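You operate a simulated robot arm through the tools that you are given. There is no shell and no other tool. Be economical: measure what you need, move in short steps, check, and stop when the job is done.

The job below is to be done with a simulated two-armed robot. You get a single attempt, and the scene is never put back.

JOB
Put the purple-band medium vial on the top of the drawer cabinet away on the top of the ready stand. Then put the yellow-band medium vial from the white nest in the tray with grey grips. Then turn the torque knob of washer one to 1. Then shut the drawer of washer one. Then open the check bench cupboard door, fetch the steel block marked l and set it on the shelf in the check bench cupboard, then shut the door. Then take the green filter and leave it on the top of the cream cabinet. Then put the small vial on the top of the cream cabinet away on the top of the shelf on tunnel two. Then press the test button three times. Then fetch the blank vial and stand it on top of the white pack of covers on the worktop of the store rack. Then fetch the yellow-band large vial and stand it on the top of the ledge of the control desk. Then open the vials drawer, take the green-band small vial on the worktop of the store rack and put it away in the inside of the vials drawer and shut the drawer again. The order counts. Set down upright: purple-band medium vial, steel block marked L, blank vial, yellow-band large vial.

Only the result counts: the job must be done as asked and must still hold three seconds after the hand-in. Knocking over, shifting, dropping, spilling or breaking anything else fails it. Lids that push on must go on centred and level and be pressed home; caps that screw on are set level and turned clockwise until they are tight.

ROBOT AND FRAMES
Two 7-joint arms with two-finger grippers on one trunk, on a base that drives. Base frame: it is fixed to the floor where the robot stands at the start and does not move with it; the origin is under the middle of the robot, x ahead of it, y to its left, z up. Units: mm, degrees, N and s.
The left shoulder is at the start at [50, 191, 1217], the right one opposite. With the tool pointing down near the work surface each hand reaches from about 100 to 740 mm from the robot's upright axis, wherever it stands, measured 20 degrees to its own side. Places, roughly: blank vial [750, 3250, 1000]; check bench cupboard door [400, 3000, 500]; drawer of washer one [-1100, 800, 500]; green filter [-1000, -2500, 1000]; green-band small vial (3x3x6 cm) [-900, 5500, 900]; inside of the vials drawer [600, 1400, 700]; pack of covers [-2000, 5500, 1000]; purple-band medium vial (3x3x7 cm) [700, 100, 900]; shelf in the check bench cupboard [700, 3000, 500]; small vial (3x3x6 cm) [-3400, -3100, 1000]; steel block marked L [500, -1250, 1000]; test button [600, 3300, 900]; top of the cream cabinet [-3600, -3100, 900]; top of the ledge of the control desk (17x29 cm) [-1500, 2040, 800]; top of the ready stand [600, 400, 800]; top of the shelf on tunnel two (21x82 cm) [-5320, -2440, 880]; torque knob of washer one [-1100, 1000, 400]; tray with grey grips (30x16x5 cm) [-100, 5600, 900]; vials drawer [600, 1400, 700]; yellow-band large vial (4x4x8 cm) [700, 3800, 900]; yellow-band medium vial (3x3x7 cm) [500, 1400, 900]. Payload 2.69 kg a hand.
The tool frame of a hand sits at the grasp point between the pads (the TCP): z along the fingers, y along the line on which they close. The tips reach 20 mm beyond it. Largest opening 100 mm; the body of the gripper starts 63 mm behind the TCP.
Orientation is that of the tool frame in the base frame, as a unit quaternion [x, y, z, w]. With the fingers straight down and closing along the base's y, the tool's x points along the base's -x, its y along +y and its z along -z.

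CONTROLS
- The arms move only by the tool jog_arm. It takes "left_rows", "right_rows" or both (then of equal length, played together; a hand with none holds still); each is a list of rows, each an object (a shift or turn left out is 0, a gripper value left out holds the last) with "hand": the finger opening in mm, from 0 to 100; "delta_pos": the shift along the tool's x, y, z in mm, a list of three; "dr": the turn, a rotation vector about the tool's x, y, z in degrees, a list of three. In form: [{"hand": hand, "delta_pos": [dx, dy, dz], "dr": [rx, ry, rz]}, ...]. A call has 1 to 20 rows; each row is the pose to reach, as a shift and turn from the pose commanded when the call began, along the tool's axes at that moment. A row lasts 0.2 s, in which the tool goes at most 50 mm and 8.6 degrees; a call with a longer step from one row to the next is refused whole, and so is a gripper value outside its range. Where a pose cannot be reached the arm comes as near as it can. A force on the tool above 40 N (or 10 N above the force at the start of the call, whichever is more), or a blocked arm, ends the call early, and 0.2 s more pass. Each finger travels about 153 mm/s and halts on what it meets, pressing with about 43 N; the grip force reading is that of the motor and also rises with nothing between the fingers. The clock runs only during rows and for 0.2 s after the last one: add rows that repeat a pose to give the fingers time. It gives the time, the measured TCP pose, the force on the tool (base axes), the opening and the grip force at its end, in the units of the frame above (readings bear some noise), with the torque about the TCP (base axes, N m) and any sound that the robot's microphone picked up.
- Cameras (640 x 400 px; columns grow to the right, rows downward): "scene" is now at [118.5, 33.9, 1383.8]; the picture's right is [0.40, -0.92, 0.00], its down [-0.55, -0.24, -0.80] and it looks along [0.73, 0.32, -0.60] (base axes); focal length 288 px, centre (320, 200). "left" rides on the left gripper at [70, 19, -99] in its tool frame; the picture's right is [-0.26, 0.97, 0.00], its down [-0.75, -0.20, -0.63] and it looks along [-0.61, -0.16, 0.78] (tool axes); focal length 230 px, centre (320, 200). "right" rides on the right gripper at [70, -18, -99] in its tool frame; the picture's right is [0.26, 0.97, 0.00], its down [-0.75, 0.20, -0.63] and it looks along [-0.61, 0.16, 0.78] (tool axes); focal length 230 px, centre (320, 200).
- capture(camera): a new picture of that camera. The clock stands still meanwhile.
- slide_trunk(by): slides the trunk up (or, below 0, down) by that many mm; the arms and the scene camera ride with it, the base frame stays. It gives what a move gives, with no picture.
- roll_base(legs): drives the robot by 1 to 6 legs, each [ahead, left, turn to the left] in mm, mm and degrees, along the robot's own axes; the way and the turn of a leg run together, so that a leg with both is an arc; at most 1500 mm and 180 degrees a leg. The arms and the cameras ride along, it lands a little off, and it stops where it bumps. It gives what a move gives.
- head_to(pan, tilt): turns the head with the scene camera to pan (to the left, within 80 degrees either way) and tilt (down, from -29 to 69), counted from straight ahead of the robot. It gives what a move gives.
- locate(camera, pixels): for up to 12 pixels [column, row] of the newest picture of that camera ("zoom" is the newest enlarged one), the place [x, y, z] in the base frame of the surface seen there, good to about 2 mm. The clock stands still meanwhile.
- close_up(camera, box): a new picture of the part [left, top, right, bottom] of that camera's present view, enlarged. The clock stands still meanwhile.
- close_job(): hands the job in; it is judged then, once.

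Keep the steps short. Do not move on a guess: measure, check each grasp and each placing, and mend mistakes. In all there are 371 turns and 326 pictures (those below and enlarged ones count). Leave the grippers open and the arms clear of the work at the hand-in unless told otherwise, and finish with a single line.

The tools are called after "Call:" as name(argument=value, ...) on one line, values as JSON. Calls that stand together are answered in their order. jog_arm: Moves the arms, as the interface text tells. Its arguments: {"type":"object","properties":{"left_rows":{"type":"array","items":{"type":"object","properties":{"hand":{"type":"number"},"delta_pos":{"type":"array","items":{"type":"number"}},"dr":{"type":"array","items":{"type":"number"}}}}},"right_rows":{"type":"array","items":{"type":"object","properties":{"hand":{"type":"number"},"delta_pos":{"type":"array","items":{"type":"number"}},"dr":{"type":"array","items":{"type":"number"}}}}}},"required":[]} The other tools are called the same way: slide_trunk (by) slides the trunk up or down; roll_base (legs) drives the base; head_to (pan, tilt) turns the head that bears the scene camera; capture (camera) takes a picture; locate (camera, pixels) gives the place of the surface under pixels of a picture; close_up (camera, box) takes an enlarged picture of a part of a camera's view; close_job () hands the job in.

At the start:

```text
time: 0.0
left_tool_pos: [333.9, 361.2, 1104.3]
left_tcp_rot: [0.0, 1.0, 0.0, -0.001]
left_force: [-0.1, -0.4, -0.1]
left_ft_torque: [-0.02, 0.0, 0.01]
left_opening: 100.2
left_grasp_force: 0.0
right_tool_pos: [373.9, -37.0, 1168.2]
right_tcp_rot: [0.0, 1.0, 0.001, 0.0]
right_force: [-0.2, 1.0, 0.8]
right_ft_torque: [-0.01, 0.01, -0.01]
right_opening: 100.3
right_grasp_force: 0.1
trunk travel left (down, up): [-275.0, 48.0]
robot x, y, heading: [2.2, 1.5, -0.4]
head pan, tilt: [23.6, 36.8]
```

scene: 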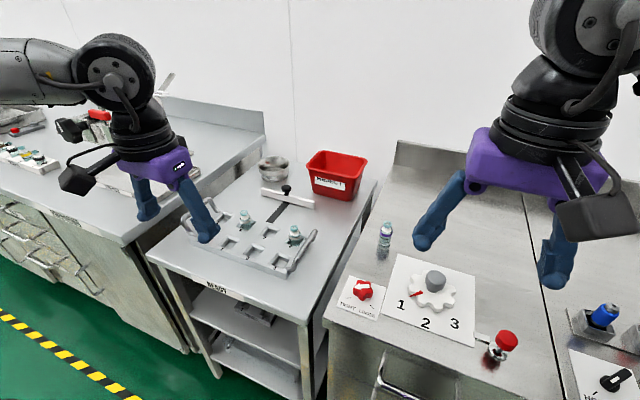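
right: 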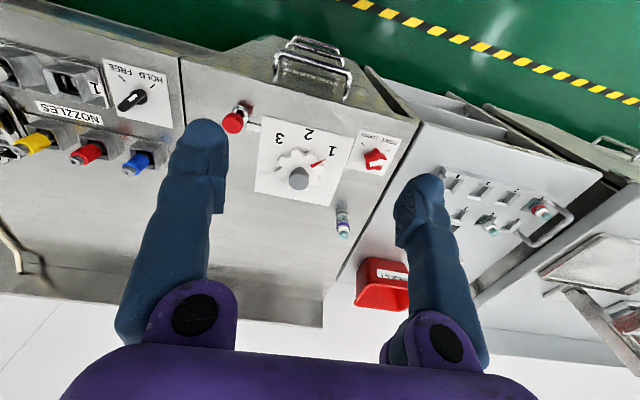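
left: 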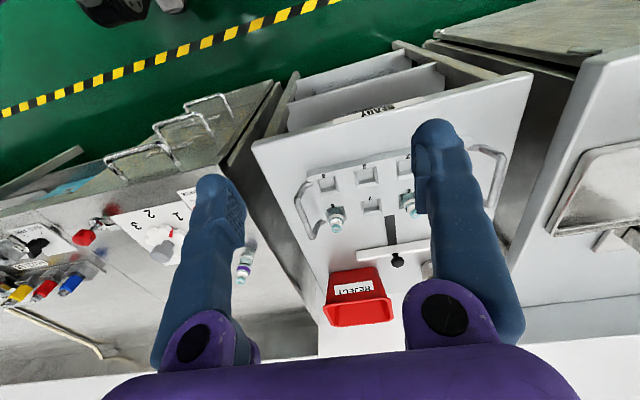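

The purple vial stands at about (385,240) in the scene picture; the ready stand is the table at (270,230). I measure these.

Call:
locate(camera="scene", pixels=[[385, 228], [385, 240], [385, 256], [300, 300], [230, 285], [345, 215], [240, 190], [362, 290], [245, 218], [294, 235], [320, 215], [180, 255]])

Call:
close_up(camera="scene", box=[160, 140, 420, 320])

```text
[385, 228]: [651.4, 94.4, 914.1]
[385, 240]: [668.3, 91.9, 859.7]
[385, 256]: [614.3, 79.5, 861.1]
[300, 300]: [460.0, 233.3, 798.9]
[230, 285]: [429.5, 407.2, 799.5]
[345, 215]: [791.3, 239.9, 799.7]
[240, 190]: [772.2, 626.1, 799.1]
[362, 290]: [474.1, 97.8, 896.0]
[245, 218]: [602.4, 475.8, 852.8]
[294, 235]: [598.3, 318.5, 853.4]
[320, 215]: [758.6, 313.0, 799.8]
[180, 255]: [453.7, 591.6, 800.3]
```

```text
2.22 times, centred on (290, 230) of scene
```

zoom: 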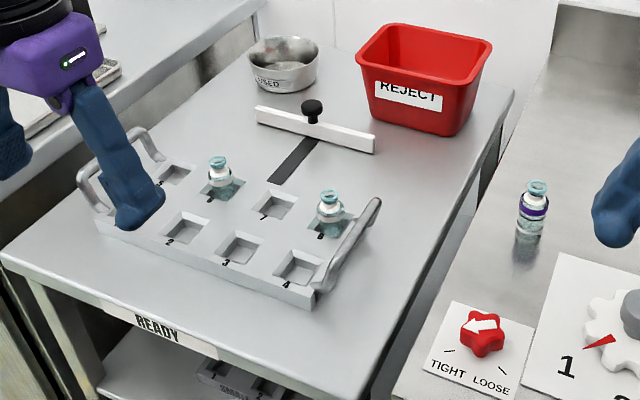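

Call:
locate(camera="zoom", pixels=[[537, 184], [533, 210], [530, 228], [410, 180], [390, 250], [455, 200], [380, 200], [340, 340], [315, 305], [270, 330], [415, 320], [505, 90]])

```text
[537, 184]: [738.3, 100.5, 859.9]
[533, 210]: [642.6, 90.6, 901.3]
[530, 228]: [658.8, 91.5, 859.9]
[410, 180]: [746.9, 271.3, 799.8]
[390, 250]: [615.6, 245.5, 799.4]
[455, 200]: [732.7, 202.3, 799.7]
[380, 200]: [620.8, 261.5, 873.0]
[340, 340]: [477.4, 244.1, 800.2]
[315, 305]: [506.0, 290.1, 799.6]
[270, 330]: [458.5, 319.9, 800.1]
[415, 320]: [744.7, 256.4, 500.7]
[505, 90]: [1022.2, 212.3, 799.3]
```

I'll use the left hand: move it above the vial at about (645, 91), then look.

Call:
jog_arm(left_rows=[{"hand": 100, "delta_pos": [-30, -27, 9]}, {"delta_pos": [-60, -54, 18]}, {"delta_pos": [-90, -81, 27]}, {"delta_pos": [-120, -108, 36]}, {"delta_pos": [-150, -135, 45]}, {"delta_pos": [-180, -162, 54]}, {"delta_pos": [-210, -189, 63]}, {"delta_pos": [-240, -216, 72]}, {"delta_pos": [-270, -243, 81]}, {"delta_pos": [-300, -270, 90]}, {"delta_pos": [-307, -270, 94]}, {"delta_pos": [-307, -270, 94]}])

Call:
capture(camera="left")

Call:
capture(camera="scene")

```text
time: 2.6
left_tool_pos: [532.2, 199.2, 1047.9]
left_tcp_rot: [0.0, 1.0, 0.0, 0.001]
left_force: [0.4, 0.5, -0.2]
left_ft_torque: [0.0, 0.01, -0.02]
left_opening: 100.1
left_grasp_force: 0.1
left hand out of reach, approached as far as the arm can: row 7, 8, 9, 10, 11, 12
right_tool_pos: [375.7, -37.5, 1168.6]
right_tcp_rot: [0.001, 1.0, 0.0, 0.0]
right_force: [-0.1, -0.9, 0.0]
right_ft_torque: [0.01, 0.02, -0.03]
right_opening: 99.8
right_grasp_force: 0.2
trunk travel left (down, up): [-275.0, 48.0]
robot x, y, heading: [1.5, -1.1, -0.1]
head pan, tilt: [23.6, 36.8]
```

```text
321 pictures are left
```

left: 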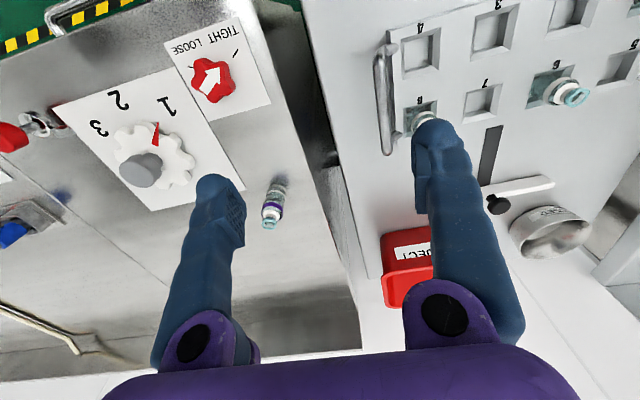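

```text
320 pictures are left
```

scene: 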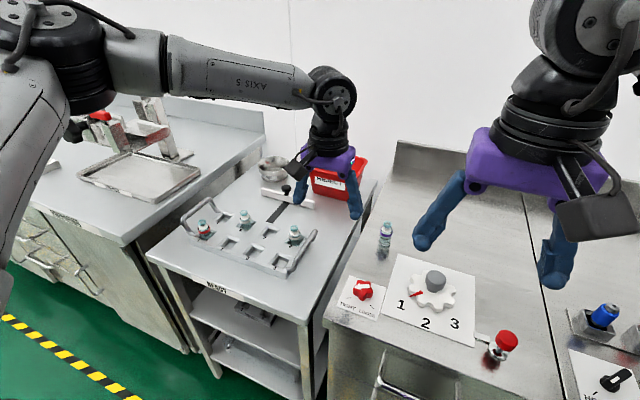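

The left arm stopped short. I'll drive the base 110 mm ahead to gain reach.

Call:
roll_base(legs=[[110, 0, 0]])

Call:
locate(camera="left", pixels=[[272, 192]])

Call:
close_up(camera="left", box=[120, 100, 440, 300])

```text
time: 3.8
left_tool_pos: [582.1, 200.5, 1047.7]
left_tcp_rot: [0.001, 1.0, 0.001, 0.001]
left_force: [-1.1, 0.6, 0.1]
left_ft_torque: [0.01, -0.04, 0.02]
left_opening: 100.1
left_grasp_force: 0.0
right_tool_pos: [425.5, -38.0, 1169.1]
right_tcp_rot: [0.001, 1.0, 0.0, -0.001]
right_force: [-1.9, -0.7, 0.4]
right_ft_torque: [0.01, -0.05, 0.01]
right_opening: 100.2
right_grasp_force: 0.1
trunk travel left (down, up): [-275.0, 48.0]
robot x, y, heading: [51.8, -0.4, 0.3]
head pan, tilt: [23.6, 36.8]
stopped in leg 1: the robot was blocked; the commanded pose is now the measured one
```

```text
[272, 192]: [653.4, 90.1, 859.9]
```

```text
2.00 times, centred on (280, 200) of left
```

zoom: 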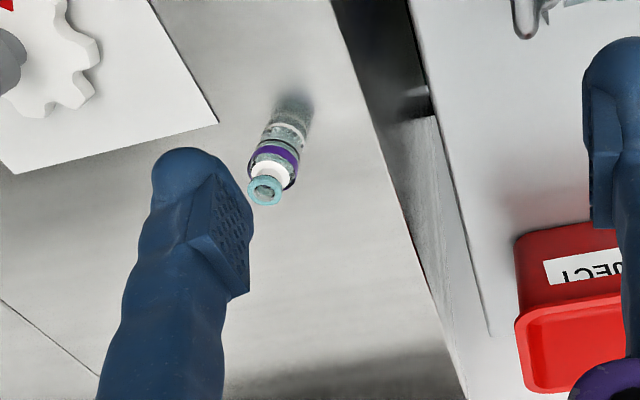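

Call:
locate(camera="zoom", pixels=[[265, 189], [274, 155], [282, 130], [279, 145], [292, 112]])

```text
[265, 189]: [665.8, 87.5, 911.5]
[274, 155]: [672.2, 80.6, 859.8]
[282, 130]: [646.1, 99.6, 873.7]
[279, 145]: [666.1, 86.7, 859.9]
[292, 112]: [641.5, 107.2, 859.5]
```

Vial centre ≈ (656, 94). I move above it and look again.

Call:
jog_arm(left_rows=[{"delta_pos": [-25, -35, 12]}, {"delta_pos": [-50, -70, 24]}, {"delta_pos": [-74, -106, 40]}, {"delta_pos": [-74, -106, 60]}, {"delta_pos": [-74, -106, 60]}])

Call:
capture(camera="left")

```text
time: 5.0
left_tool_pos: [571.8, 193.5, 1031.0]
left_tcp_rot: [0.0, 1.0, 0.0, -0.001]
left_force: [0.0, -0.5, -0.2]
left_ft_torque: [-0.03, 0.02, -0.01]
left_opening: 99.9
left_grasp_force: 0.1
left hand out of reach, approached as far as the arm can: row 1, 2, 3, 4, 5
right_tool_pos: [429.4, -38.3, 1166.9]
right_tcp_rot: [0.001, 1.0, 0.0, -0.002]
right_force: [0.2, -0.1, -0.2]
right_ft_torque: [0.01, -0.04, -0.01]
right_opening: 100.2
right_grasp_force: 0.0
trunk travel left (down, up): [-275.0, 48.0]
robot x, y, heading: [50.5, 3.6, -0.0]
head pan, tilt: [23.6, 36.8]
```

```text
318 pictures are left
```

left: 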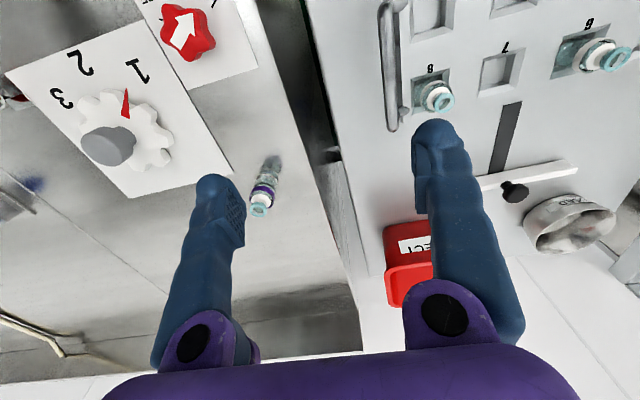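

Still short. I'll lower the hand first, then go out, to see whether reach improves lower down.

Call:
jog_arm(left_rows=[{"delta_pos": [0, 0, 40]}, {"delta_pos": [0, -25, 60]}, {"delta_pos": [-30, -60, 60]}, {"delta_pos": [-60, -90, 60]}, {"delta_pos": [-84, -99, 60]}, {"delta_pos": [-84, -99, 60]}])

```text
time: 6.4
left_tool_pos: [566.7, 196.1, 1012.5]
left_tcp_rot: [0.0, 1.0, 0.0, 0.0]
left_force: [-0.6, -0.3, -0.3]
left_ft_torque: [-0.01, -0.04, 0.01]
left_opening: 100.1
left_grasp_force: 0.1
left hand out of reach, approached as far as the arm can: row 1, 2, 3, 4, 5, 6
right_tool_pos: [428.4, -37.7, 1167.2]
right_tcp_rot: [0.001, 1.0, 0.0, -0.002]
right_force: [0.3, 0.6, 0.2]
right_ft_torque: [0.02, 0.0, -0.03]
right_opening: 100.0
right_grasp_force: 0.1
trunk travel left (down, up): [-275.0, 48.0]
robot x, y, heading: [55.0, -3.6, -0.1]
head pan, tilt: [23.6, 36.8]
```

Reach appears limited by height; I lower the trunk by 100 (hand goes down to ~912... first raise the hand), so I'll retreat up a bit first then lower the trunk.

Call:
jog_arm(left_rows=[{"delta_pos": [10, 0, -45]}, {"delta_pos": [20, 0, -90]}, {"delta_pos": [30, 0, -130]}, {"delta_pos": [30, 0, -130]}])

Call:
slide_trunk(by=-150)

Call:
capture(camera="scene")

```text
time: 7.4
left_tool_pos: [536.2, 195.6, 1145.8]
left_tcp_rot: [0.0, 1.0, 0.0, -0.002]
left_force: [-0.3, -0.4, 0.4]
left_ft_torque: [-0.01, 0.04, -0.01]
left_opening: 100.0
left_grasp_force: 0.0
right_tool_pos: [428.1, -37.3, 1167.5]
right_tcp_rot: [0.001, 1.0, 0.0, -0.002]
right_force: [0.3, 0.4, -0.5]
right_ft_torque: [0.01, 0.02, -0.01]
right_opening: 100.0
right_grasp_force: 0.0
trunk travel left (down, up): [-275.0, 48.0]
robot x, y, heading: [53.9, -1.0, 0.1]
head pan, tilt: [23.6, 36.8]
```

```text
time: 9.1
left_tool_pos: [535.8, 195.3, 995.3]
left_tcp_rot: [0.001, 1.0, 0.0, -0.001]
left_force: [-0.3, 0.2, 0.9]
left_ft_torque: [0.01, 0.01, -0.01]
left_opening: 100.4
left_grasp_force: 0.2
right_tool_pos: [428.8, -37.6, 1018.0]
right_tcp_rot: [0.001, 1.0, 0.001, -0.001]
right_force: [0.3, 0.2, 0.3]
right_ft_torque: [-0.02, 0.01, 0.0]
right_opening: 100.1
right_grasp_force: 0.1
trunk travel left (down, up): [-125.0, 198.0]
robot x, y, heading: [56.0, 0.6, -0.0]
head pan, tilt: [23.6, 36.8]
```

```text
317 pictures are left
```

scene: 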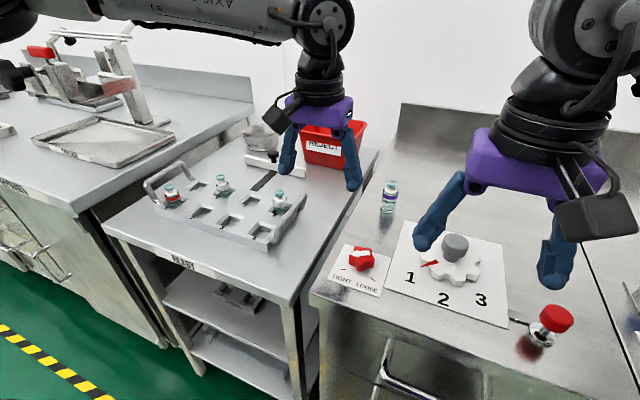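

Call:
jog_arm(left_rows=[{"delta_pos": [-30, -25, 0]}, {"delta_pos": [-60, -50, 0]}, {"delta_pos": [-90, -75, 0]}, {"delta_pos": [-120, -101, 0]}, {"delta_pos": [-120, -101, 0]}])

Call:
capture(camera="left")

```text
time: 10.3
left_tool_pos: [575.4, 180.8, 989.1]
left_tcp_rot: [-0.001, 1.0, 0.001, 0.001]
left_force: [0.0, 0.6, -0.3]
left_ft_torque: [-0.01, 0.03, -0.02]
left_opening: 100.1
left_grasp_force: 0.1
left hand out of reach, approached as far as the arm can: row 2, 3, 4, 5
right_tool_pos: [427.9, -37.4, 1017.9]
right_tcp_rot: [0.0, 1.0, 0.001, -0.001]
right_force: [0.4, 0.2, -0.6]
right_ft_torque: [-0.03, 0.0, 0.01]
right_opening: 100.1
right_grasp_force: 0.0
trunk travel left (down, up): [-125.0, 198.0]
robot x, y, heading: [54.5, 1.9, -0.0]
head pan, tilt: [23.6, 36.8]
```

```text
316 pictures are left
```

left: 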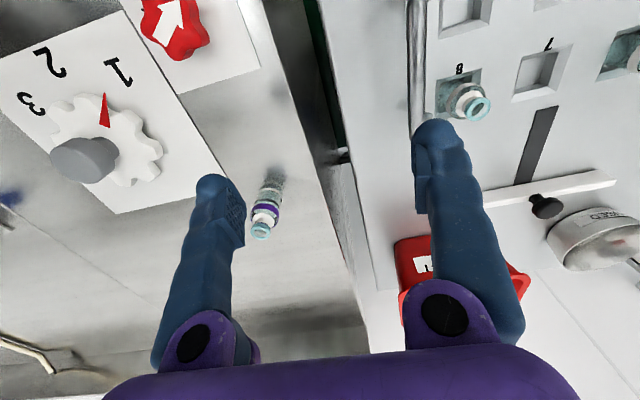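

The left hand reaches farther when the target lies on its own side, so I'll back off 20 mm and shift the base 140 mm to the right.

Call:
roll_base(legs=[[-20, 0, 0], [0, -140, 0]])

Call:
jog_arm(left_rows=[{"delta_pos": [-30, 10, -5]}, {"delta_pos": [-60, 25, -10]}, {"delta_pos": [-90, 40, -10]}, {"delta_pos": [-101, 53, -10]}, {"delta_pos": [-101, 53, -10]}])

Call:
capture(camera="left")

```text
time: 12.6
left_tool_pos: [553.9, 41.7, 989.0]
left_tcp_rot: [-0.001, 1.0, 0.0, 0.0]
left_force: [0.5, -0.1, 1.1]
left_ft_torque: [0.02, 0.03, -0.01]
left_opening: 100.2
left_grasp_force: 0.1
right_tool_pos: [407.9, -177.1, 1018.2]
right_tcp_rot: [0.001, 1.0, 0.0, -0.001]
right_force: [0.8, -0.3, 0.2]
right_ft_torque: [0.01, -0.03, 0.01]
right_opening: 100.0
right_grasp_force: 0.2
trunk travel left (down, up): [-125.0, 198.0]
robot x, y, heading: [39.5, -139.7, -0.1]
head pan, tilt: [23.6, 36.8]
```

```text
time: 13.8
left_tool_pos: [616.9, 113.4, 996.2]
left_tcp_rot: [0.0, 1.0, -0.001, -0.001]
left_force: [-0.5, 0.0, 0.3]
left_ft_torque: [0.0, 0.0, 0.02]
left_opening: 100.0
left_grasp_force: 0.2
left hand out of reach, approached as far as the arm can: row 1, 2, 3, 4, 5
right_tool_pos: [409.3, -176.7, 1018.0]
right_tcp_rot: [0.0, 1.0, 0.0, -0.001]
right_force: [-0.3, -0.1, 0.2]
right_ft_torque: [0.02, 0.02, 0.0]
right_opening: 99.9
right_grasp_force: 0.2
trunk travel left (down, up): [-125.0, 198.0]
robot x, y, heading: [32.2, -139.1, -0.3]
head pan, tilt: [23.6, 36.8]
```

```text
315 pictures are left
```

left: 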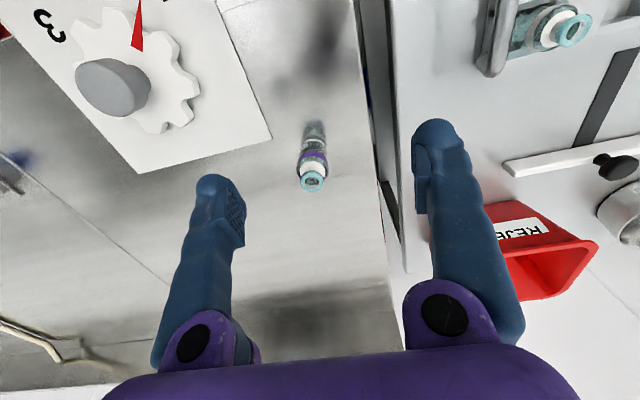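

Much better. Another 70 mm right and 18 mm ahead should do it.

Call:
roll_base(legs=[[0, -80, 0], [16, 0, 0]])

Call:
jog_arm(left_rows=[{"delta_pos": [-10, 20, 0]}, {"delta_pos": [-20, 45, 0]}, {"delta_pos": [-26, 62, 0]}, {"delta_pos": [-26, 62, 0]}])

Call:
capture(camera="left")

```text
time: 15.5
left_tool_pos: [634.8, 32.1, 995.4]
left_tcp_rot: [0.001, 1.0, -0.001, -0.001]
left_force: [-0.3, -0.1, -0.1]
left_ft_torque: [0.01, 0.01, -0.01]
left_opening: 99.9
left_grasp_force: 0.0
right_tool_pos: [424.6, -257.8, 1016.2]
right_tcp_rot: [0.002, 1.0, 0.001, -0.001]
right_force: [0.1, 0.0, -0.4]
right_ft_torque: [0.0, 0.02, -0.02]
right_opening: 100.1
right_grasp_force: 0.1
trunk travel left (down, up): [-125.0, 198.0]
robot x, y, heading: [47.2, -215.6, -0.0]
head pan, tilt: [23.6, 36.8]
```

```text
time: 16.5
left_tool_pos: [659.9, 94.3, 995.4]
left_tcp_rot: [0.001, 1.0, -0.001, 0.0]
left_force: [-0.1, 0.4, 0.1]
left_ft_torque: [0.0, 0.01, 0.03]
left_opening: 100.0
left_grasp_force: 0.0
right_tool_pos: [423.9, -258.1, 1017.3]
right_tcp_rot: [0.001, 1.0, 0.0, 0.0]
right_force: [-0.1, -0.1, -0.3]
right_ft_torque: [0.03, 0.01, -0.01]
right_opening: 100.1
right_grasp_force: 0.1
trunk travel left (down, up): [-125.0, 198.0]
robot x, y, heading: [49.5, -221.9, -0.0]
head pan, tilt: [23.6, 36.8]
```

```text
314 pictures are left
```

left: 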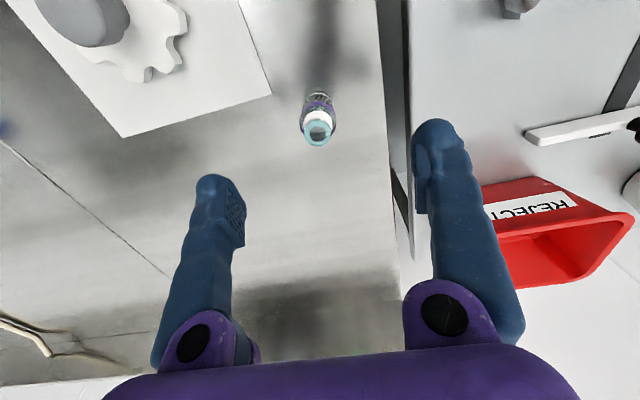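

The arm is over the vial; ray calculation gives its centre at (655, 95). I descend to z≈893 and close.

Call:
jog_arm(left_rows=[{"delta_pos": [5, 1, 35]}, {"delta_pos": [5, 1, 70]}, {"delta_pos": [5, 1, 100]}, {"hand": 60, "delta_pos": [5, 1, 102]}, {"hand": 10, "delta_pos": [5, 1, 102]}, {"delta_pos": [5, 1, 102]}, {"delta_pos": [5, 1, 102]}])

Call:
capture(camera="left")

```text
time: 18.1
left_tool_pos: [654.1, 93.6, 892.4]
left_tcp_rot: [0.0, 1.0, -0.002, 0.0]
left_force: [0.4, -0.4, -0.1]
left_ft_torque: [0.01, -0.02, 0.01]
left_opening: 25.3
left_grasp_force: 42.7
right_tool_pos: [423.5, -257.9, 1017.8]
right_tcp_rot: [0.002, 1.0, 0.0, -0.001]
right_force: [-0.4, -0.2, 0.6]
right_ft_torque: [0.03, -0.02, -0.01]
right_opening: 99.9
right_grasp_force: 0.1
trunk travel left (down, up): [-125.0, 198.0]
robot x, y, heading: [52.1, -220.3, -0.2]
head pan, tilt: [23.6, 36.8]
```

```text
313 pictures are left
```

left: 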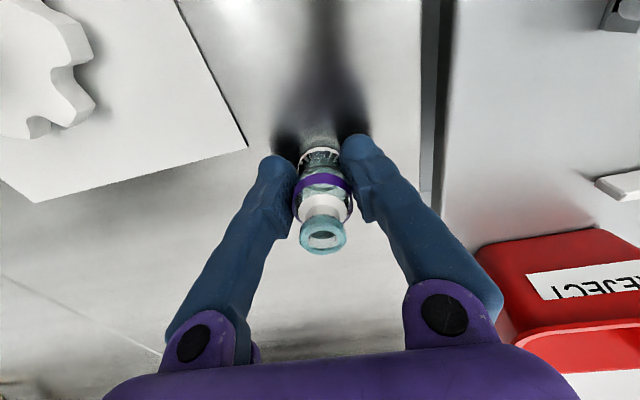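

Gripped (25 mm). Lift and carry to the free front area of the ready stand at about (460, 310).

Call:
jog_arm(left_rows=[{"delta_pos": [0, 0, -45]}, {"delta_pos": [0, 0, -90]}, {"delta_pos": [30, 33, -95]}, {"delta_pos": [62, 69, -95]}, {"delta_pos": [94, 105, -95]}, {"delta_pos": [126, 141, -95]}, {"delta_pos": [158, 177, -95]}, {"delta_pos": [194, 216, -95]}, {"delta_pos": [194, 216, -95]}])

Call:
capture(camera="left")

```text
refused: row 8 steps farther than a row can; nothing moved
```

```text
312 pictures are left
```

left: 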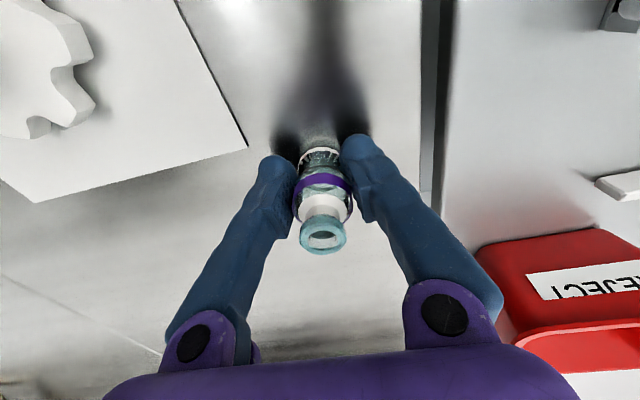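

Call:
jog_arm(left_rows=[{"delta_pos": [0, 0, -45]}, {"delta_pos": [0, 0, -90]}, {"delta_pos": [30, 33, -95]}, {"delta_pos": [62, 69, -95]}, {"delta_pos": [94, 105, -95]}, {"delta_pos": [126, 141, -95]}, {"delta_pos": [158, 177, -95]}, {"delta_pos": [186, 207, -95]}, {"delta_pos": [194, 216, -95]}, {"delta_pos": [194, 216, -95]}])

Call:
capture(camera="left")

Call:
capture(camera="scene")

```text
time: 20.3
left_tool_pos: [460.1, 310.7, 987.4]
left_tcp_rot: [0.001, 1.0, -0.001, 0.001]
left_force: [-0.5, 0.8, -0.9]
left_ft_torque: [-0.02, -0.04, -0.02]
left_opening: 25.2
left_grasp_force: 42.6
right_tool_pos: [423.9, -257.3, 1017.4]
right_tcp_rot: [0.002, 1.0, -0.001, 0.0]
right_force: [0.0, 0.4, 0.4]
right_ft_torque: [-0.03, 0.0, 0.0]
right_opening: 100.0
right_grasp_force: 0.1
trunk travel left (down, up): [-125.0, 198.0]
robot x, y, heading: [47.5, -219.2, 0.0]
head pan, tilt: [23.6, 36.8]
```

```text
311 pictures are left
```

left: 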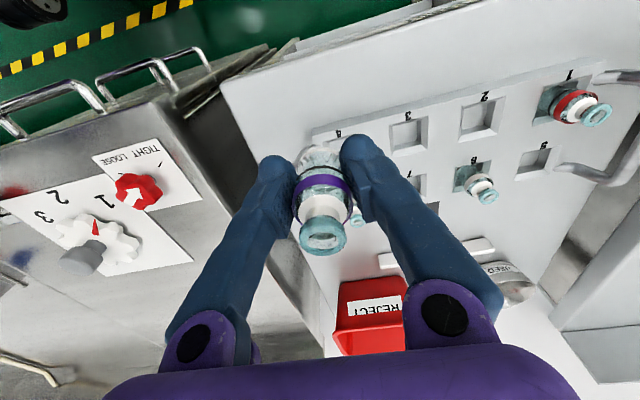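

```text
310 pictures are left
```

scene: 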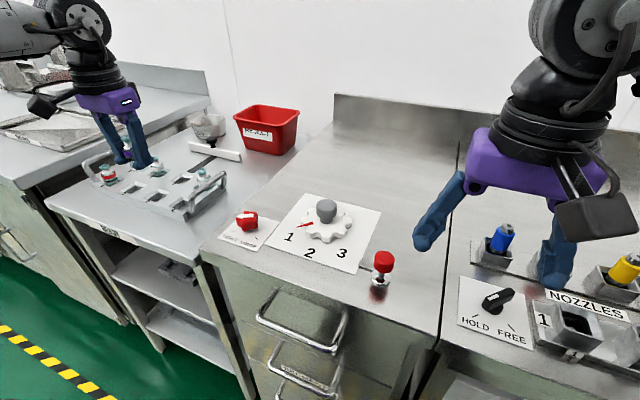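

Call:
locate(camera="left", pixels=[[228, 95], [300, 65], [330, 110], [312, 138], [400, 105], [350, 100]])

```text
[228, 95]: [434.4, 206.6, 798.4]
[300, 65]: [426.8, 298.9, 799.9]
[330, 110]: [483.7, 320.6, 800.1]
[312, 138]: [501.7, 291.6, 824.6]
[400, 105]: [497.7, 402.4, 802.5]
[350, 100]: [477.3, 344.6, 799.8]
```

Clear area confirmed (tray front x≈498, table edge ≈410). Lower to z≈833 at x≈452 and release.

Call:
jog_arm(left_rows=[{"delta_pos": [8, 0, 40]}, {"delta_pos": [8, 0, 85]}, {"delta_pos": [8, 0, 125]}, {"delta_pos": [8, 0, 145]}, {"delta_pos": [8, 0, 153]}, {"delta_pos": [8, 0, 154]}, {"delta_pos": [8, 0, 154]}])

Call:
capture(camera="left")

```text
time: 21.9
left_tool_pos: [452.6, 310.7, 834.9]
left_tcp_rot: [0.001, 1.0, -0.001, 0.0]
left_force: [-0.3, -0.7, -1.0]
left_ft_torque: [-0.02, 0.0, -0.05]
left_opening: 25.1
left_grasp_force: 43.2
right_tool_pos: [424.6, -257.1, 1018.2]
right_tcp_rot: [0.001, 1.0, 0.0, -0.001]
right_force: [0.2, -0.1, -0.4]
right_ft_torque: [-0.03, 0.01, 0.02]
right_opening: 100.1
right_grasp_force: 0.0
trunk travel left (down, up): [-125.0, 198.0]
robot x, y, heading: [50.8, -215.8, -0.3]
head pan, tilt: [23.6, 36.8]
```

```text
309 pictures are left
```

left: 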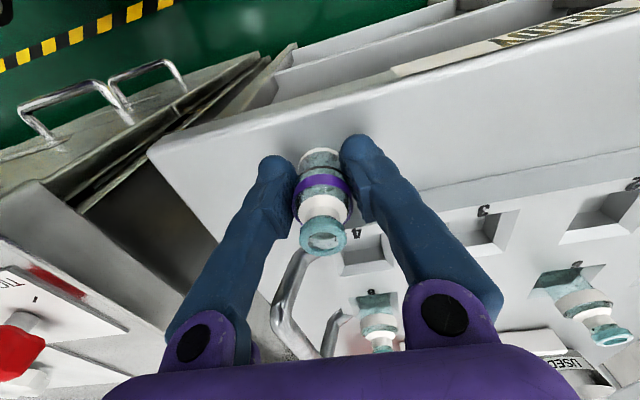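

Call:
jog_arm(left_rows=[{"delta_pos": [0, 0, 1]}, {"delta_pos": [0, 0, 2]}, {"delta_pos": [0, 0, 2.5]}, {"delta_pos": [0, 0, 2.5]}])

```text
time: 22.9
left_tool_pos: [453.4, 311.8, 831.4]
left_tcp_rot: [0.001, 1.0, -0.001, 0.001]
left_force: [-0.4, 0.1, 1.2]
left_ft_torque: [0.01, -0.01, -0.01]
left_opening: 24.8
left_grasp_force: 43.5
right_tool_pos: [424.2, -256.2, 1017.5]
right_tcp_rot: [0.002, 1.0, 0.0, -0.001]
right_force: [0.5, -0.2, -0.6]
right_ft_torque: [-0.01, 0.0, 0.01]
right_opening: 99.7
right_grasp_force: 0.1
trunk travel left (down, up): [-125.0, 198.0]
robot x, y, heading: [48.6, -217.3, -0.1]
head pan, tilt: [23.6, 36.8]
```

Just about in contact (force changed sign); release and lift.

Call:
jog_arm(left_rows=[{"hand": 60, "delta_pos": [0, 0, 0]}, {"hand": 80, "delta_pos": [0, 0, 0]}, {"delta_pos": [0, 0, 0]}, {"delta_pos": [0, 0, -45]}, {"delta_pos": [0, 0, -90]}, {"delta_pos": [0, 0, -135]}, {"hand": 100, "delta_pos": [0, 0, -175]}, {"delta_pos": [0, 0, -175]}])

Call:
capture(camera="left")

```text
time: 24.7
left_tool_pos: [452.3, 310.1, 1006.8]
left_tcp_rot: [0.001, 1.0, 0.0, 0.0]
left_force: [-0.8, -0.3, 0.2]
left_ft_torque: [0.01, 0.01, 0.02]
left_opening: 99.9
left_grasp_force: 0.0
right_tool_pos: [424.1, -256.2, 1018.0]
right_tcp_rot: [0.001, 1.0, 0.001, -0.001]
right_force: [-0.5, 1.4, -0.4]
right_ft_torque: [-0.02, 0.02, 0.0]
right_opening: 100.0
right_grasp_force: 0.1
trunk travel left (down, up): [-125.0, 198.0]
robot x, y, heading: [49.7, -219.9, -0.1]
head pan, tilt: [23.6, 36.8]
```

```text
308 pictures are left
```

left: 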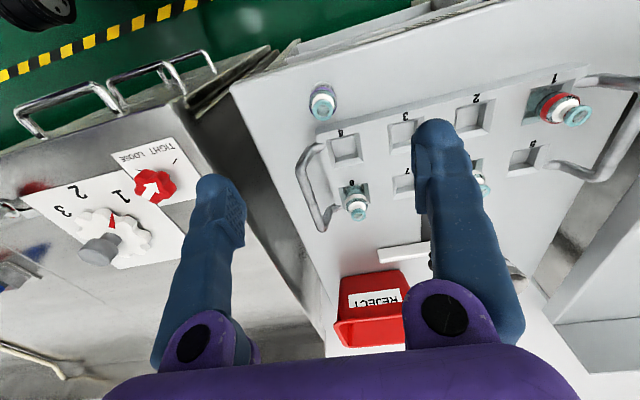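

Vial stands upright on the ready stand. Next the yellow-band vial in the white nest. I back off, raise the trunk, and look left.

Call:
roll_base(legs=[[-200, 0, 0]])

Call:
slide_trunk(by=120)

Call:
head_to(pan=65, tilt=28)

Call:
capture(camera="scene")

```text
time: 26.3
left_tool_pos: [254.8, 311.0, 1007.6]
left_tcp_rot: [0.001, 1.0, -0.002, 0.001]
left_force: [-0.7, -0.5, 0.4]
left_ft_torque: [0.01, -0.03, 0.03]
left_opening: 100.1
left_grasp_force: 0.1
right_tool_pos: [227.6, -256.6, 1018.3]
right_tcp_rot: [0.002, 1.0, 0.0, -0.001]
right_force: [0.0, 0.2, 0.1]
right_ft_torque: [-0.01, -0.01, -0.01]
right_opening: 99.9
right_grasp_force: 0.1
trunk travel left (down, up): [-125.0, 198.0]
robot x, y, heading: [-150.5, -223.8, -0.1]
head pan, tilt: [23.6, 36.8]
```

```text
time: 27.8
left_tool_pos: [256.1, 310.5, 1125.6]
left_tcp_rot: [0.001, 1.0, 0.0, 0.0]
left_force: [-0.5, 0.1, 0.0]
left_ft_torque: [0.0, -0.01, 0.0]
left_opening: 99.9
left_grasp_force: 0.0
right_tool_pos: [227.6, -257.6, 1139.0]
right_tcp_rot: [0.003, 1.0, 0.0, -0.001]
right_force: [-0.6, 0.0, -0.1]
right_ft_torque: [0.03, 0.0, 0.0]
right_opening: 100.2
right_grasp_force: 0.0
trunk travel left (down, up): [-245.0, 78.0]
robot x, y, heading: [-148.9, -220.3, -0.3]
head pan, tilt: [23.6, 36.8]
```

```text
time: 28.9
left_tool_pos: [256.5, 308.8, 1125.2]
left_tcp_rot: [0.001, 1.0, -0.002, 0.0]
left_force: [-0.2, -0.5, 0.0]
left_ft_torque: [0.01, 0.02, 0.01]
left_opening: 99.9
left_grasp_force: 0.1
right_tool_pos: [226.7, -255.8, 1137.8]
right_tcp_rot: [0.002, 1.0, 0.0, -0.001]
right_force: [0.1, -0.3, 0.0]
right_ft_torque: [0.01, -0.01, -0.01]
right_opening: 100.1
right_grasp_force: 0.1
trunk travel left (down, up): [-245.0, 78.0]
robot x, y, heading: [-149.4, -216.9, -0.2]
head pan, tilt: [65.0, 28.0]
```

```text
307 pictures are left
```

scene: 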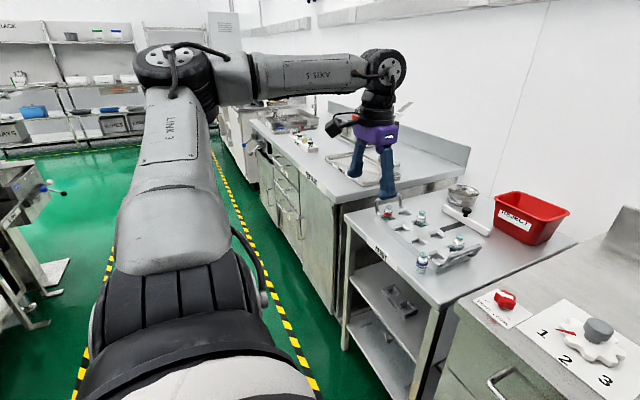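

The aisle to the left looks free. I drive 1450 mm left along it and look ahead.

Call:
roll_base(legs=[[0, 1450, 0]])

Call:
head_to(pan=10, tilt=35)

Call:
capture(camera="scene")

```text
time: 41.6
left_tool_pos: [287.6, 1732.5, 1127.2]
left_tcp_rot: [0.013, 1.0, -0.001, -0.001]
left_force: [0.0, -0.1, 1.0]
left_ft_torque: [0.02, -0.01, -0.02]
left_opening: 100.1
left_grasp_force: 0.0
right_tool_pos: [246.9, 1165.0, 1137.5]
right_tcp_rot: [0.014, 1.0, 0.0, -0.001]
right_force: [-0.2, 0.7, 0.0]
right_ft_torque: [-0.02, 0.04, 0.02]
right_opening: 100.0
right_grasp_force: 0.0
trunk travel left (down, up): [-245.0, 78.0]
robot x, y, heading: [-126.5, 1211.0, -1.4]
head pan, tilt: [65.0, 28.0]
```

```text
time: 42.8
left_tool_pos: [288.0, 1732.5, 1126.4]
left_tcp_rot: [0.013, 1.0, -0.001, 0.001]
left_force: [0.8, -0.1, -0.3]
left_ft_torque: [-0.01, 0.02, -0.03]
left_opening: 100.0
left_grasp_force: 0.1
right_tool_pos: [246.6, 1165.5, 1136.5]
right_tcp_rot: [0.014, 1.0, 0.0, -0.001]
right_force: [0.2, 0.5, 0.3]
right_ft_torque: [0.01, 0.04, 0.0]
right_opening: 100.0
right_grasp_force: 0.0
trunk travel left (down, up): [-245.0, 78.0]
robot x, y, heading: [-128.5, 1215.3, -1.5]
head pan, tilt: [10.0, 35.0]
```

```text
306 pictures are left
```

scene: 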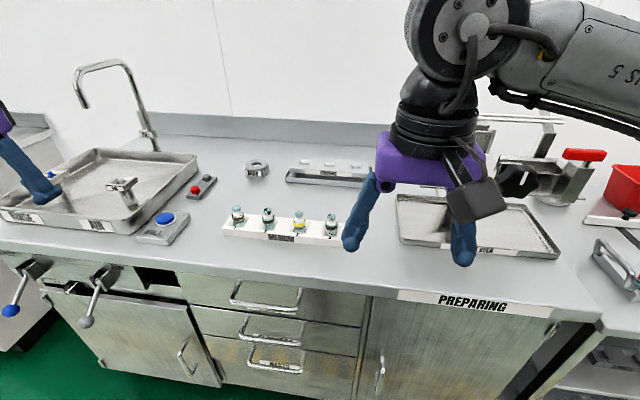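

The white nest with four vials is at (285,225); the yellow one is at (300,222).

Call:
close_up(camera="scene", box=[210, 180, 370, 280])

Call:
locate(camera="scene", pixels=[[300, 225], [300, 240], [260, 255], [225, 235], [350, 243], [280, 292]])

```text
4.00 times, centred on (290, 230) of scene
```

zoom: 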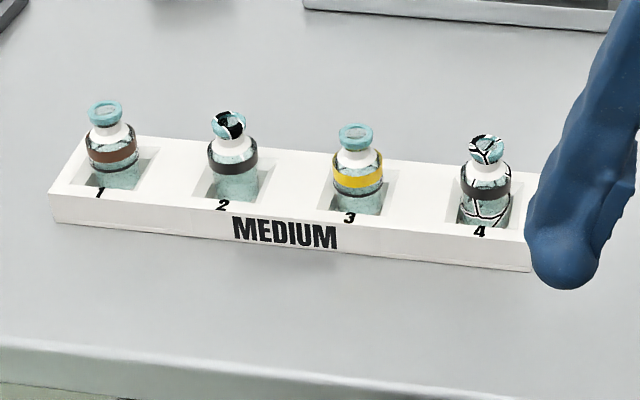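

```text
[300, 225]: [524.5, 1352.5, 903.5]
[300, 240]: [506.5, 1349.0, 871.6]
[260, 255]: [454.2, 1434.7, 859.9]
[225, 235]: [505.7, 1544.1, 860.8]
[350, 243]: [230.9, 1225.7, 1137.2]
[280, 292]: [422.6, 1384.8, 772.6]
```

Call:
roll_base(legs=[[0, -90, 1.5], [80, 0, 0]])

Call:
locate(camera="zoom", pixels=[[356, 130], [358, 168], [357, 185], [233, 152], [485, 185], [350, 165], [300, 190], [110, 105], [230, 120], [487, 145]])

```text
time: 45.0
left_tool_pos: [351.5, 1651.5, 1126.4]
left_tcp_rot: [-0.001, 1.0, -0.001, 0.0]
left_force: [0.0, -0.6, 0.5]
left_ft_torque: [-0.03, 0.01, -0.01]
left_opening: 99.9
left_grasp_force: 0.0
right_tool_pos: [325.2, 1086.0, 1136.9]
right_tcp_rot: [0.0, 1.0, 0.0, -0.002]
right_force: [0.0, -0.5, -0.2]
right_ft_torque: [0.01, 0.01, -0.01]
right_opening: 100.2
right_grasp_force: 0.1
trunk travel left (down, up): [-245.0, 78.0]
robot x, y, heading: [-50.8, 1123.1, 0.0]
head pan, tilt: [10.0, 35.0]
```

```text
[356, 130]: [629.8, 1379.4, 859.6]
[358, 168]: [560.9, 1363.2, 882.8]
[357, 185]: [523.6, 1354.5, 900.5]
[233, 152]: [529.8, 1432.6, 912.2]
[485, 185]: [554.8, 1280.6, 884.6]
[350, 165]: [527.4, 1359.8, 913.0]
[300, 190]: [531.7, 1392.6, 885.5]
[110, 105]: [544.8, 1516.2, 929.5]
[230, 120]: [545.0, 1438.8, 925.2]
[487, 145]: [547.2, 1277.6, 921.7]
```

Yellow vial centre ≈ (536, 1357), spacing 80 mm. Lower the trunk and move the left hand over it.

Call:
slide_trunk(by=-110)

Call:
jog_arm(left_rows=[{"hand": 70, "delta_pos": [-22, -36, 0]}, {"delta_pos": [-44, -72, 0]}, {"delta_pos": [-66, -108, 0]}, {"delta_pos": [-90, -145, 0]}, {"delta_pos": [-112, -182, 0]}, {"delta_pos": [-136, -220, 0]}, {"delta_pos": [-160, -257, 0]}, {"delta_pos": [-184, -294, 0]}, {"delta_pos": [-184, -294, 0]}])

Call:
capture(camera="left")

```text
time: 46.4
left_tool_pos: [350.6, 1653.7, 1016.9]
left_tcp_rot: [-0.002, 1.0, -0.001, 0.001]
left_force: [0.1, -0.5, 0.0]
left_ft_torque: [0.02, -0.02, 0.0]
left_opening: 100.0
left_grasp_force: 0.0
right_tool_pos: [325.1, 1085.3, 1028.2]
right_tcp_rot: [0.0, 1.0, 0.0, -0.001]
right_force: [-0.1, 0.1, -0.1]
right_ft_torque: [0.0, 0.0, -0.02]
right_opening: 99.9
right_grasp_force: 0.1
trunk travel left (down, up): [-135.0, 188.0]
robot x, y, heading: [-52.7, 1118.5, 0.4]
head pan, tilt: [10.0, 35.0]
```

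```text
time: 48.4
left_tool_pos: [527.6, 1367.5, 1017.8]
left_tcp_rot: [-0.002, 1.0, -0.001, 0.001]
left_force: [-0.3, -0.4, 0.1]
left_ft_torque: [0.0, 0.02, -0.02]
left_opening: 70.1
left_grasp_force: 0.0
left hand out of reach, approached as far as the arm can: row 8, 9
right_tool_pos: [324.8, 1086.5, 1027.8]
right_tcp_rot: [-0.001, 1.0, 0.0, -0.001]
right_force: [-0.5, 0.1, -0.1]
right_ft_torque: [0.01, 0.02, 0.0]
right_opening: 100.1
right_grasp_force: 0.0
trunk travel left (down, up): [-135.0, 188.0]
robot x, y, heading: [-51.2, 1121.8, -0.0]
head pan, tilt: [10.0, 35.0]
```

```text
304 pictures are left
```

left: 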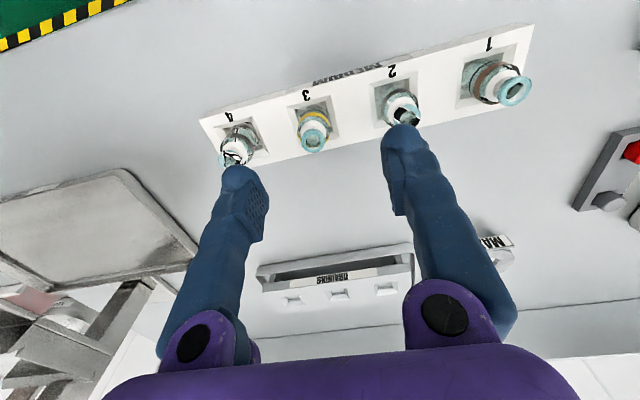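

Call:
roll_base(legs=[[40, 0, 0]])

```text
time: 49.2
left_tool_pos: [567.1, 1368.7, 1016.6]
left_tcp_rot: [-0.002, 1.0, -0.002, 0.001]
left_force: [0.3, 0.5, -0.7]
left_ft_torque: [-0.02, 0.03, -0.03]
left_opening: 69.8
left_grasp_force: 0.1
right_tool_pos: [365.3, 1086.0, 1027.7]
right_tcp_rot: [0.001, 1.0, 0.0, -0.001]
right_force: [0.4, -0.5, -0.7]
right_ft_torque: [-0.01, 0.02, 0.02]
right_opening: 99.9
right_grasp_force: 0.1
trunk travel left (down, up): [-135.0, 188.0]
robot x, y, heading: [-12.2, 1123.1, -0.0]
head pan, tilt: [10.0, 35.0]
```

Call:
jog_arm(left_rows=[{"hand": 62, "delta_pos": [29, -11, 0]}, {"delta_pos": [29, -11, 40]}, {"delta_pos": [29, -11, 60]}, {"delta_pos": [29, -11, 60]}])

Call:
capture(camera="left")

```text
time: 50.2
left_tool_pos: [537.1, 1357.1, 958.3]
left_tcp_rot: [-0.002, 1.0, -0.002, 0.001]
left_force: [0.5, 0.7, -0.9]
left_ft_torque: [-0.01, -0.02, -0.01]
left_opening: 61.7
left_grasp_force: 0.1
right_tool_pos: [364.3, 1085.5, 1027.1]
right_tcp_rot: [0.0, 1.0, 0.0, -0.001]
right_force: [0.1, 0.6, -0.7]
right_ft_torque: [0.01, 0.01, -0.02]
right_opening: 99.9
right_grasp_force: 0.1
trunk travel left (down, up): [-135.0, 188.0]
robot x, y, heading: [-10.9, 1122.3, -0.1]
head pan, tilt: [10.0, 35.0]
```

```text
303 pictures are left
```

left: 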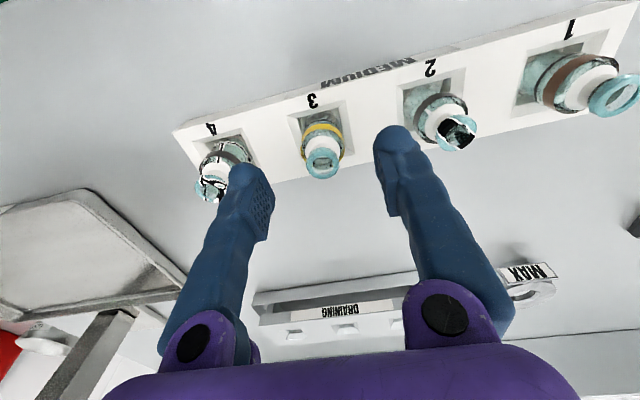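

Call:
jog_arm(left_rows=[{"delta_pos": [-2, 1, 30]}, {"delta_pos": [-2, 1, 50]}, {"delta_pos": [-2, 1, 51]}, {"hand": 10, "delta_pos": [-2, 1, 51]}, {"delta_pos": [-2, 1, 51]}, {"delta_pos": [-2, 1, 51]}])

Call:
capture(camera="left")

```text
time: 51.6
left_tool_pos: [539.2, 1358.3, 907.6]
left_tcp_rot: [-0.002, 1.0, -0.002, 0.001]
left_force: [-0.4, 1.1, 0.4]
left_ft_torque: [-0.03, -0.03, 0.0]
left_opening: 26.1
left_grasp_force: 42.7
right_tool_pos: [364.7, 1086.9, 1028.4]
right_tcp_rot: [0.0, 1.0, 0.0, 0.0]
right_force: [0.2, -0.5, -0.6]
right_ft_torque: [0.01, -0.03, 0.01]
right_opening: 100.1
right_grasp_force: 0.0
trunk travel left (down, up): [-135.0, 188.0]
robot x, y, heading: [-9.1, 1125.4, 0.2]
head pan, tilt: [10.0, 35.0]
```

```text
302 pictures are left
```

left: 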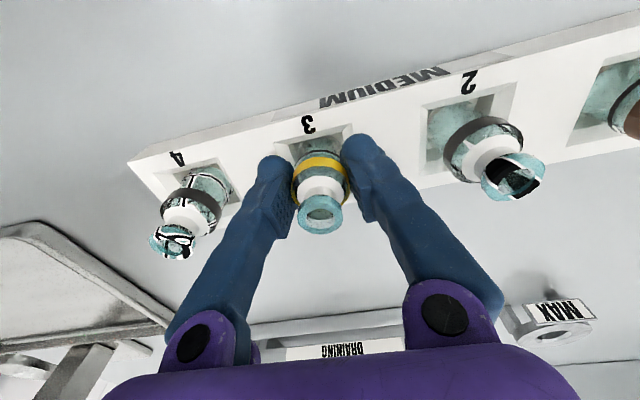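

Gripped at 26 mm. Lift straight up and check.

Call:
jog_arm(left_rows=[{"delta_pos": [0, 0, -30]}, {"delta_pos": [0, 0, -75]}, {"delta_pos": [0, 0, -110]}, {"delta_pos": [30, 0, -120]}, {"delta_pos": [75, 0, -120]}, {"delta_pos": [120, 0, -120]}, {"delta_pos": [160, 0, -120]}, {"delta_pos": [160, 0, -120]}])

Call:
capture(camera="left")

```text
time: 53.5
left_tool_pos: [378.1, 1357.3, 1026.8]
left_tcp_rot: [-0.002, 1.0, -0.002, 0.001]
left_force: [-0.3, 0.0, 0.6]
left_ft_torque: [-0.02, -0.01, -0.01]
left_opening: 26.3
left_grasp_force: 43.4
right_tool_pos: [364.6, 1085.9, 1027.3]
right_tcp_rot: [0.001, 1.0, 0.0, 0.0]
right_force: [1.0, 0.6, -0.4]
right_ft_torque: [0.0, 0.02, 0.01]
right_opening: 100.2
right_grasp_force: 0.1
trunk travel left (down, up): [-135.0, 188.0]
robot x, y, heading: [-8.2, 1123.8, 0.0]
head pan, tilt: [10.0, 35.0]
```

```text
301 pictures are left
```

left: 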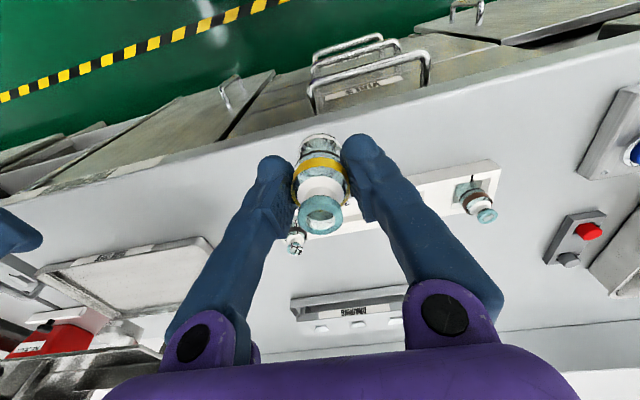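

Vial is held. Back into the aisle, turn left by 90° and look along the way to the store rack.

Call:
roll_base(legs=[[-260, 0, 0], [0, 0, 90]])

Call:
head_to(pan=0, tilt=22)

Call:
capture(camera="scene")

```text
time: 59.2
left_tool_pos: [-510.2, 1511.3, 1027.5]
left_tcp_rot: [0.71, -0.704, 0.0, -0.001]
left_force: [-0.5, -0.5, -1.2]
left_ft_torque: [-0.02, -0.02, 0.0]
left_opening: 26.1
left_grasp_force: 43.0
right_tool_pos: [-238.8, 1498.1, 1028.3]
right_tcp_rot: [0.709, -0.705, 0.0, 0.001]
right_force: [0.3, -1.5, -0.5]
right_ft_torque: [-0.03, -0.03, 0.03]
right_opening: 99.7
right_grasp_force: 0.1
trunk travel left (down, up): [-135.0, 188.0]
robot x, y, heading: [-274.4, 1117.0, 90.3]
head pan, tilt: [10.0, 35.0]
```

```text
time: 59.9
left_tool_pos: [-510.2, 1510.7, 1028.6]
left_tcp_rot: [0.71, -0.705, 0.0, -0.001]
left_force: [0.3, -0.1, -0.1]
left_ft_torque: [-0.01, -0.01, -0.02]
left_opening: 26.5
left_grasp_force: 42.7
right_tool_pos: [-239.0, 1496.8, 1028.5]
right_tcp_rot: [0.709, -0.705, 0.001, 0.0]
right_force: [0.1, -0.7, -0.2]
right_ft_torque: [-0.02, 0.03, -0.01]
right_opening: 99.9
right_grasp_force: 0.0
trunk travel left (down, up): [-135.0, 188.0]
robot x, y, heading: [-275.3, 1124.8, 90.5]
head pan, tilt: [0.0, 22.0]
```

```text
300 pictures are left
```

scene: 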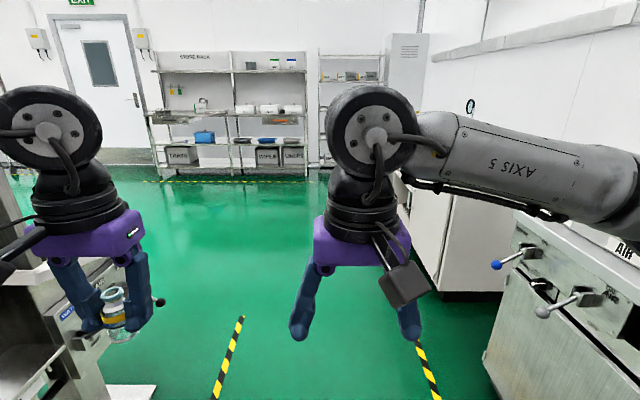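

Call:
locate(camera="scene", pixels=[[180, 175], [305, 172], [440, 260], [497, 400], [60, 310], [155, 395], [205, 120], [290, 118], [270, 143], [365, 78], [172, 118], [300, 180]])

Call:
close_up(camera="scene", box=[130, 30, 440, 200])

```text
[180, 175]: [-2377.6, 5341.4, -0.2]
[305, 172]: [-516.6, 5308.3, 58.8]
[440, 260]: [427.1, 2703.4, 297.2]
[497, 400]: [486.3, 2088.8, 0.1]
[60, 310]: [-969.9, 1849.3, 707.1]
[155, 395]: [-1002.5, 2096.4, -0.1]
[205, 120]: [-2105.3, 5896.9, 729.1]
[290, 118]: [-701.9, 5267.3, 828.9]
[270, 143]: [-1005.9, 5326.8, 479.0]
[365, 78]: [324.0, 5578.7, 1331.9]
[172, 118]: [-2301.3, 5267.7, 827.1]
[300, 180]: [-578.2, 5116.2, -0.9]
```

```text
2.06 times, centred on (285, 115) of scene
```

zoom: 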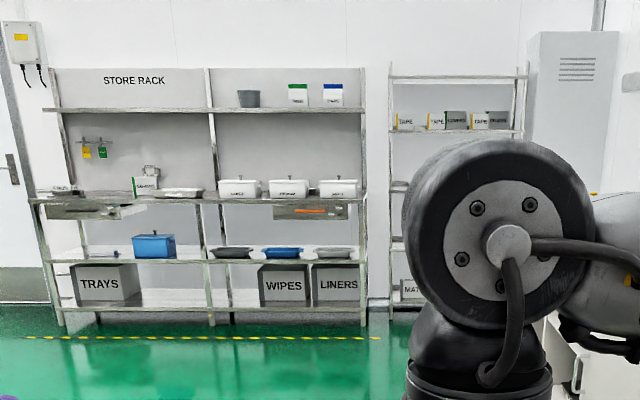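

The aisle to the rack is free. I drive 3.2 m ahead.

Call:
roll_base(legs=[[1500, 0, 0], [1500, 0, 0], [250, 0, 0]])

Call:
capture(camera="scene")

```text
time: 75.6
left_tool_pos: [-561.4, 4728.5, 1027.6]
left_tcp_rot: [0.713, -0.701, 0.0, -0.002]
left_force: [0.1, 0.3, -0.2]
left_ft_torque: [-0.03, -0.03, 0.02]
left_opening: 26.2
left_grasp_force: 42.6
right_tool_pos: [-290.3, 4717.2, 1027.5]
right_tcp_rot: [0.712, -0.702, 0.001, 0.002]
right_force: [-0.2, -0.3, 0.1]
right_ft_torque: [0.0, -0.02, 0.03]
right_opening: 100.0
right_grasp_force: 0.1
trunk travel left (down, up): [-135.0, 188.0]
robot x, y, heading: [-325.5, 4338.2, 90.9]
head pan, tilt: [0.0, 22.0]
```

```text
298 pictures are left
```

scene: 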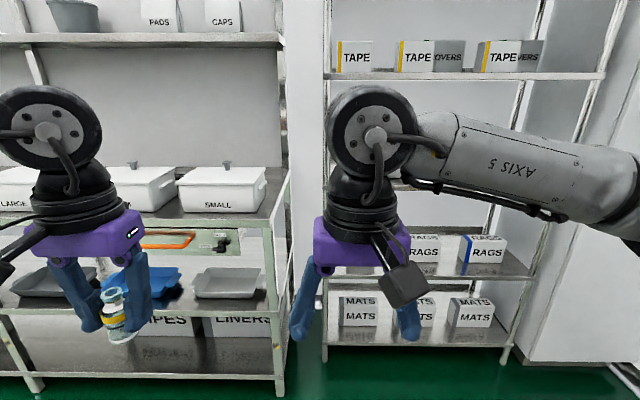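

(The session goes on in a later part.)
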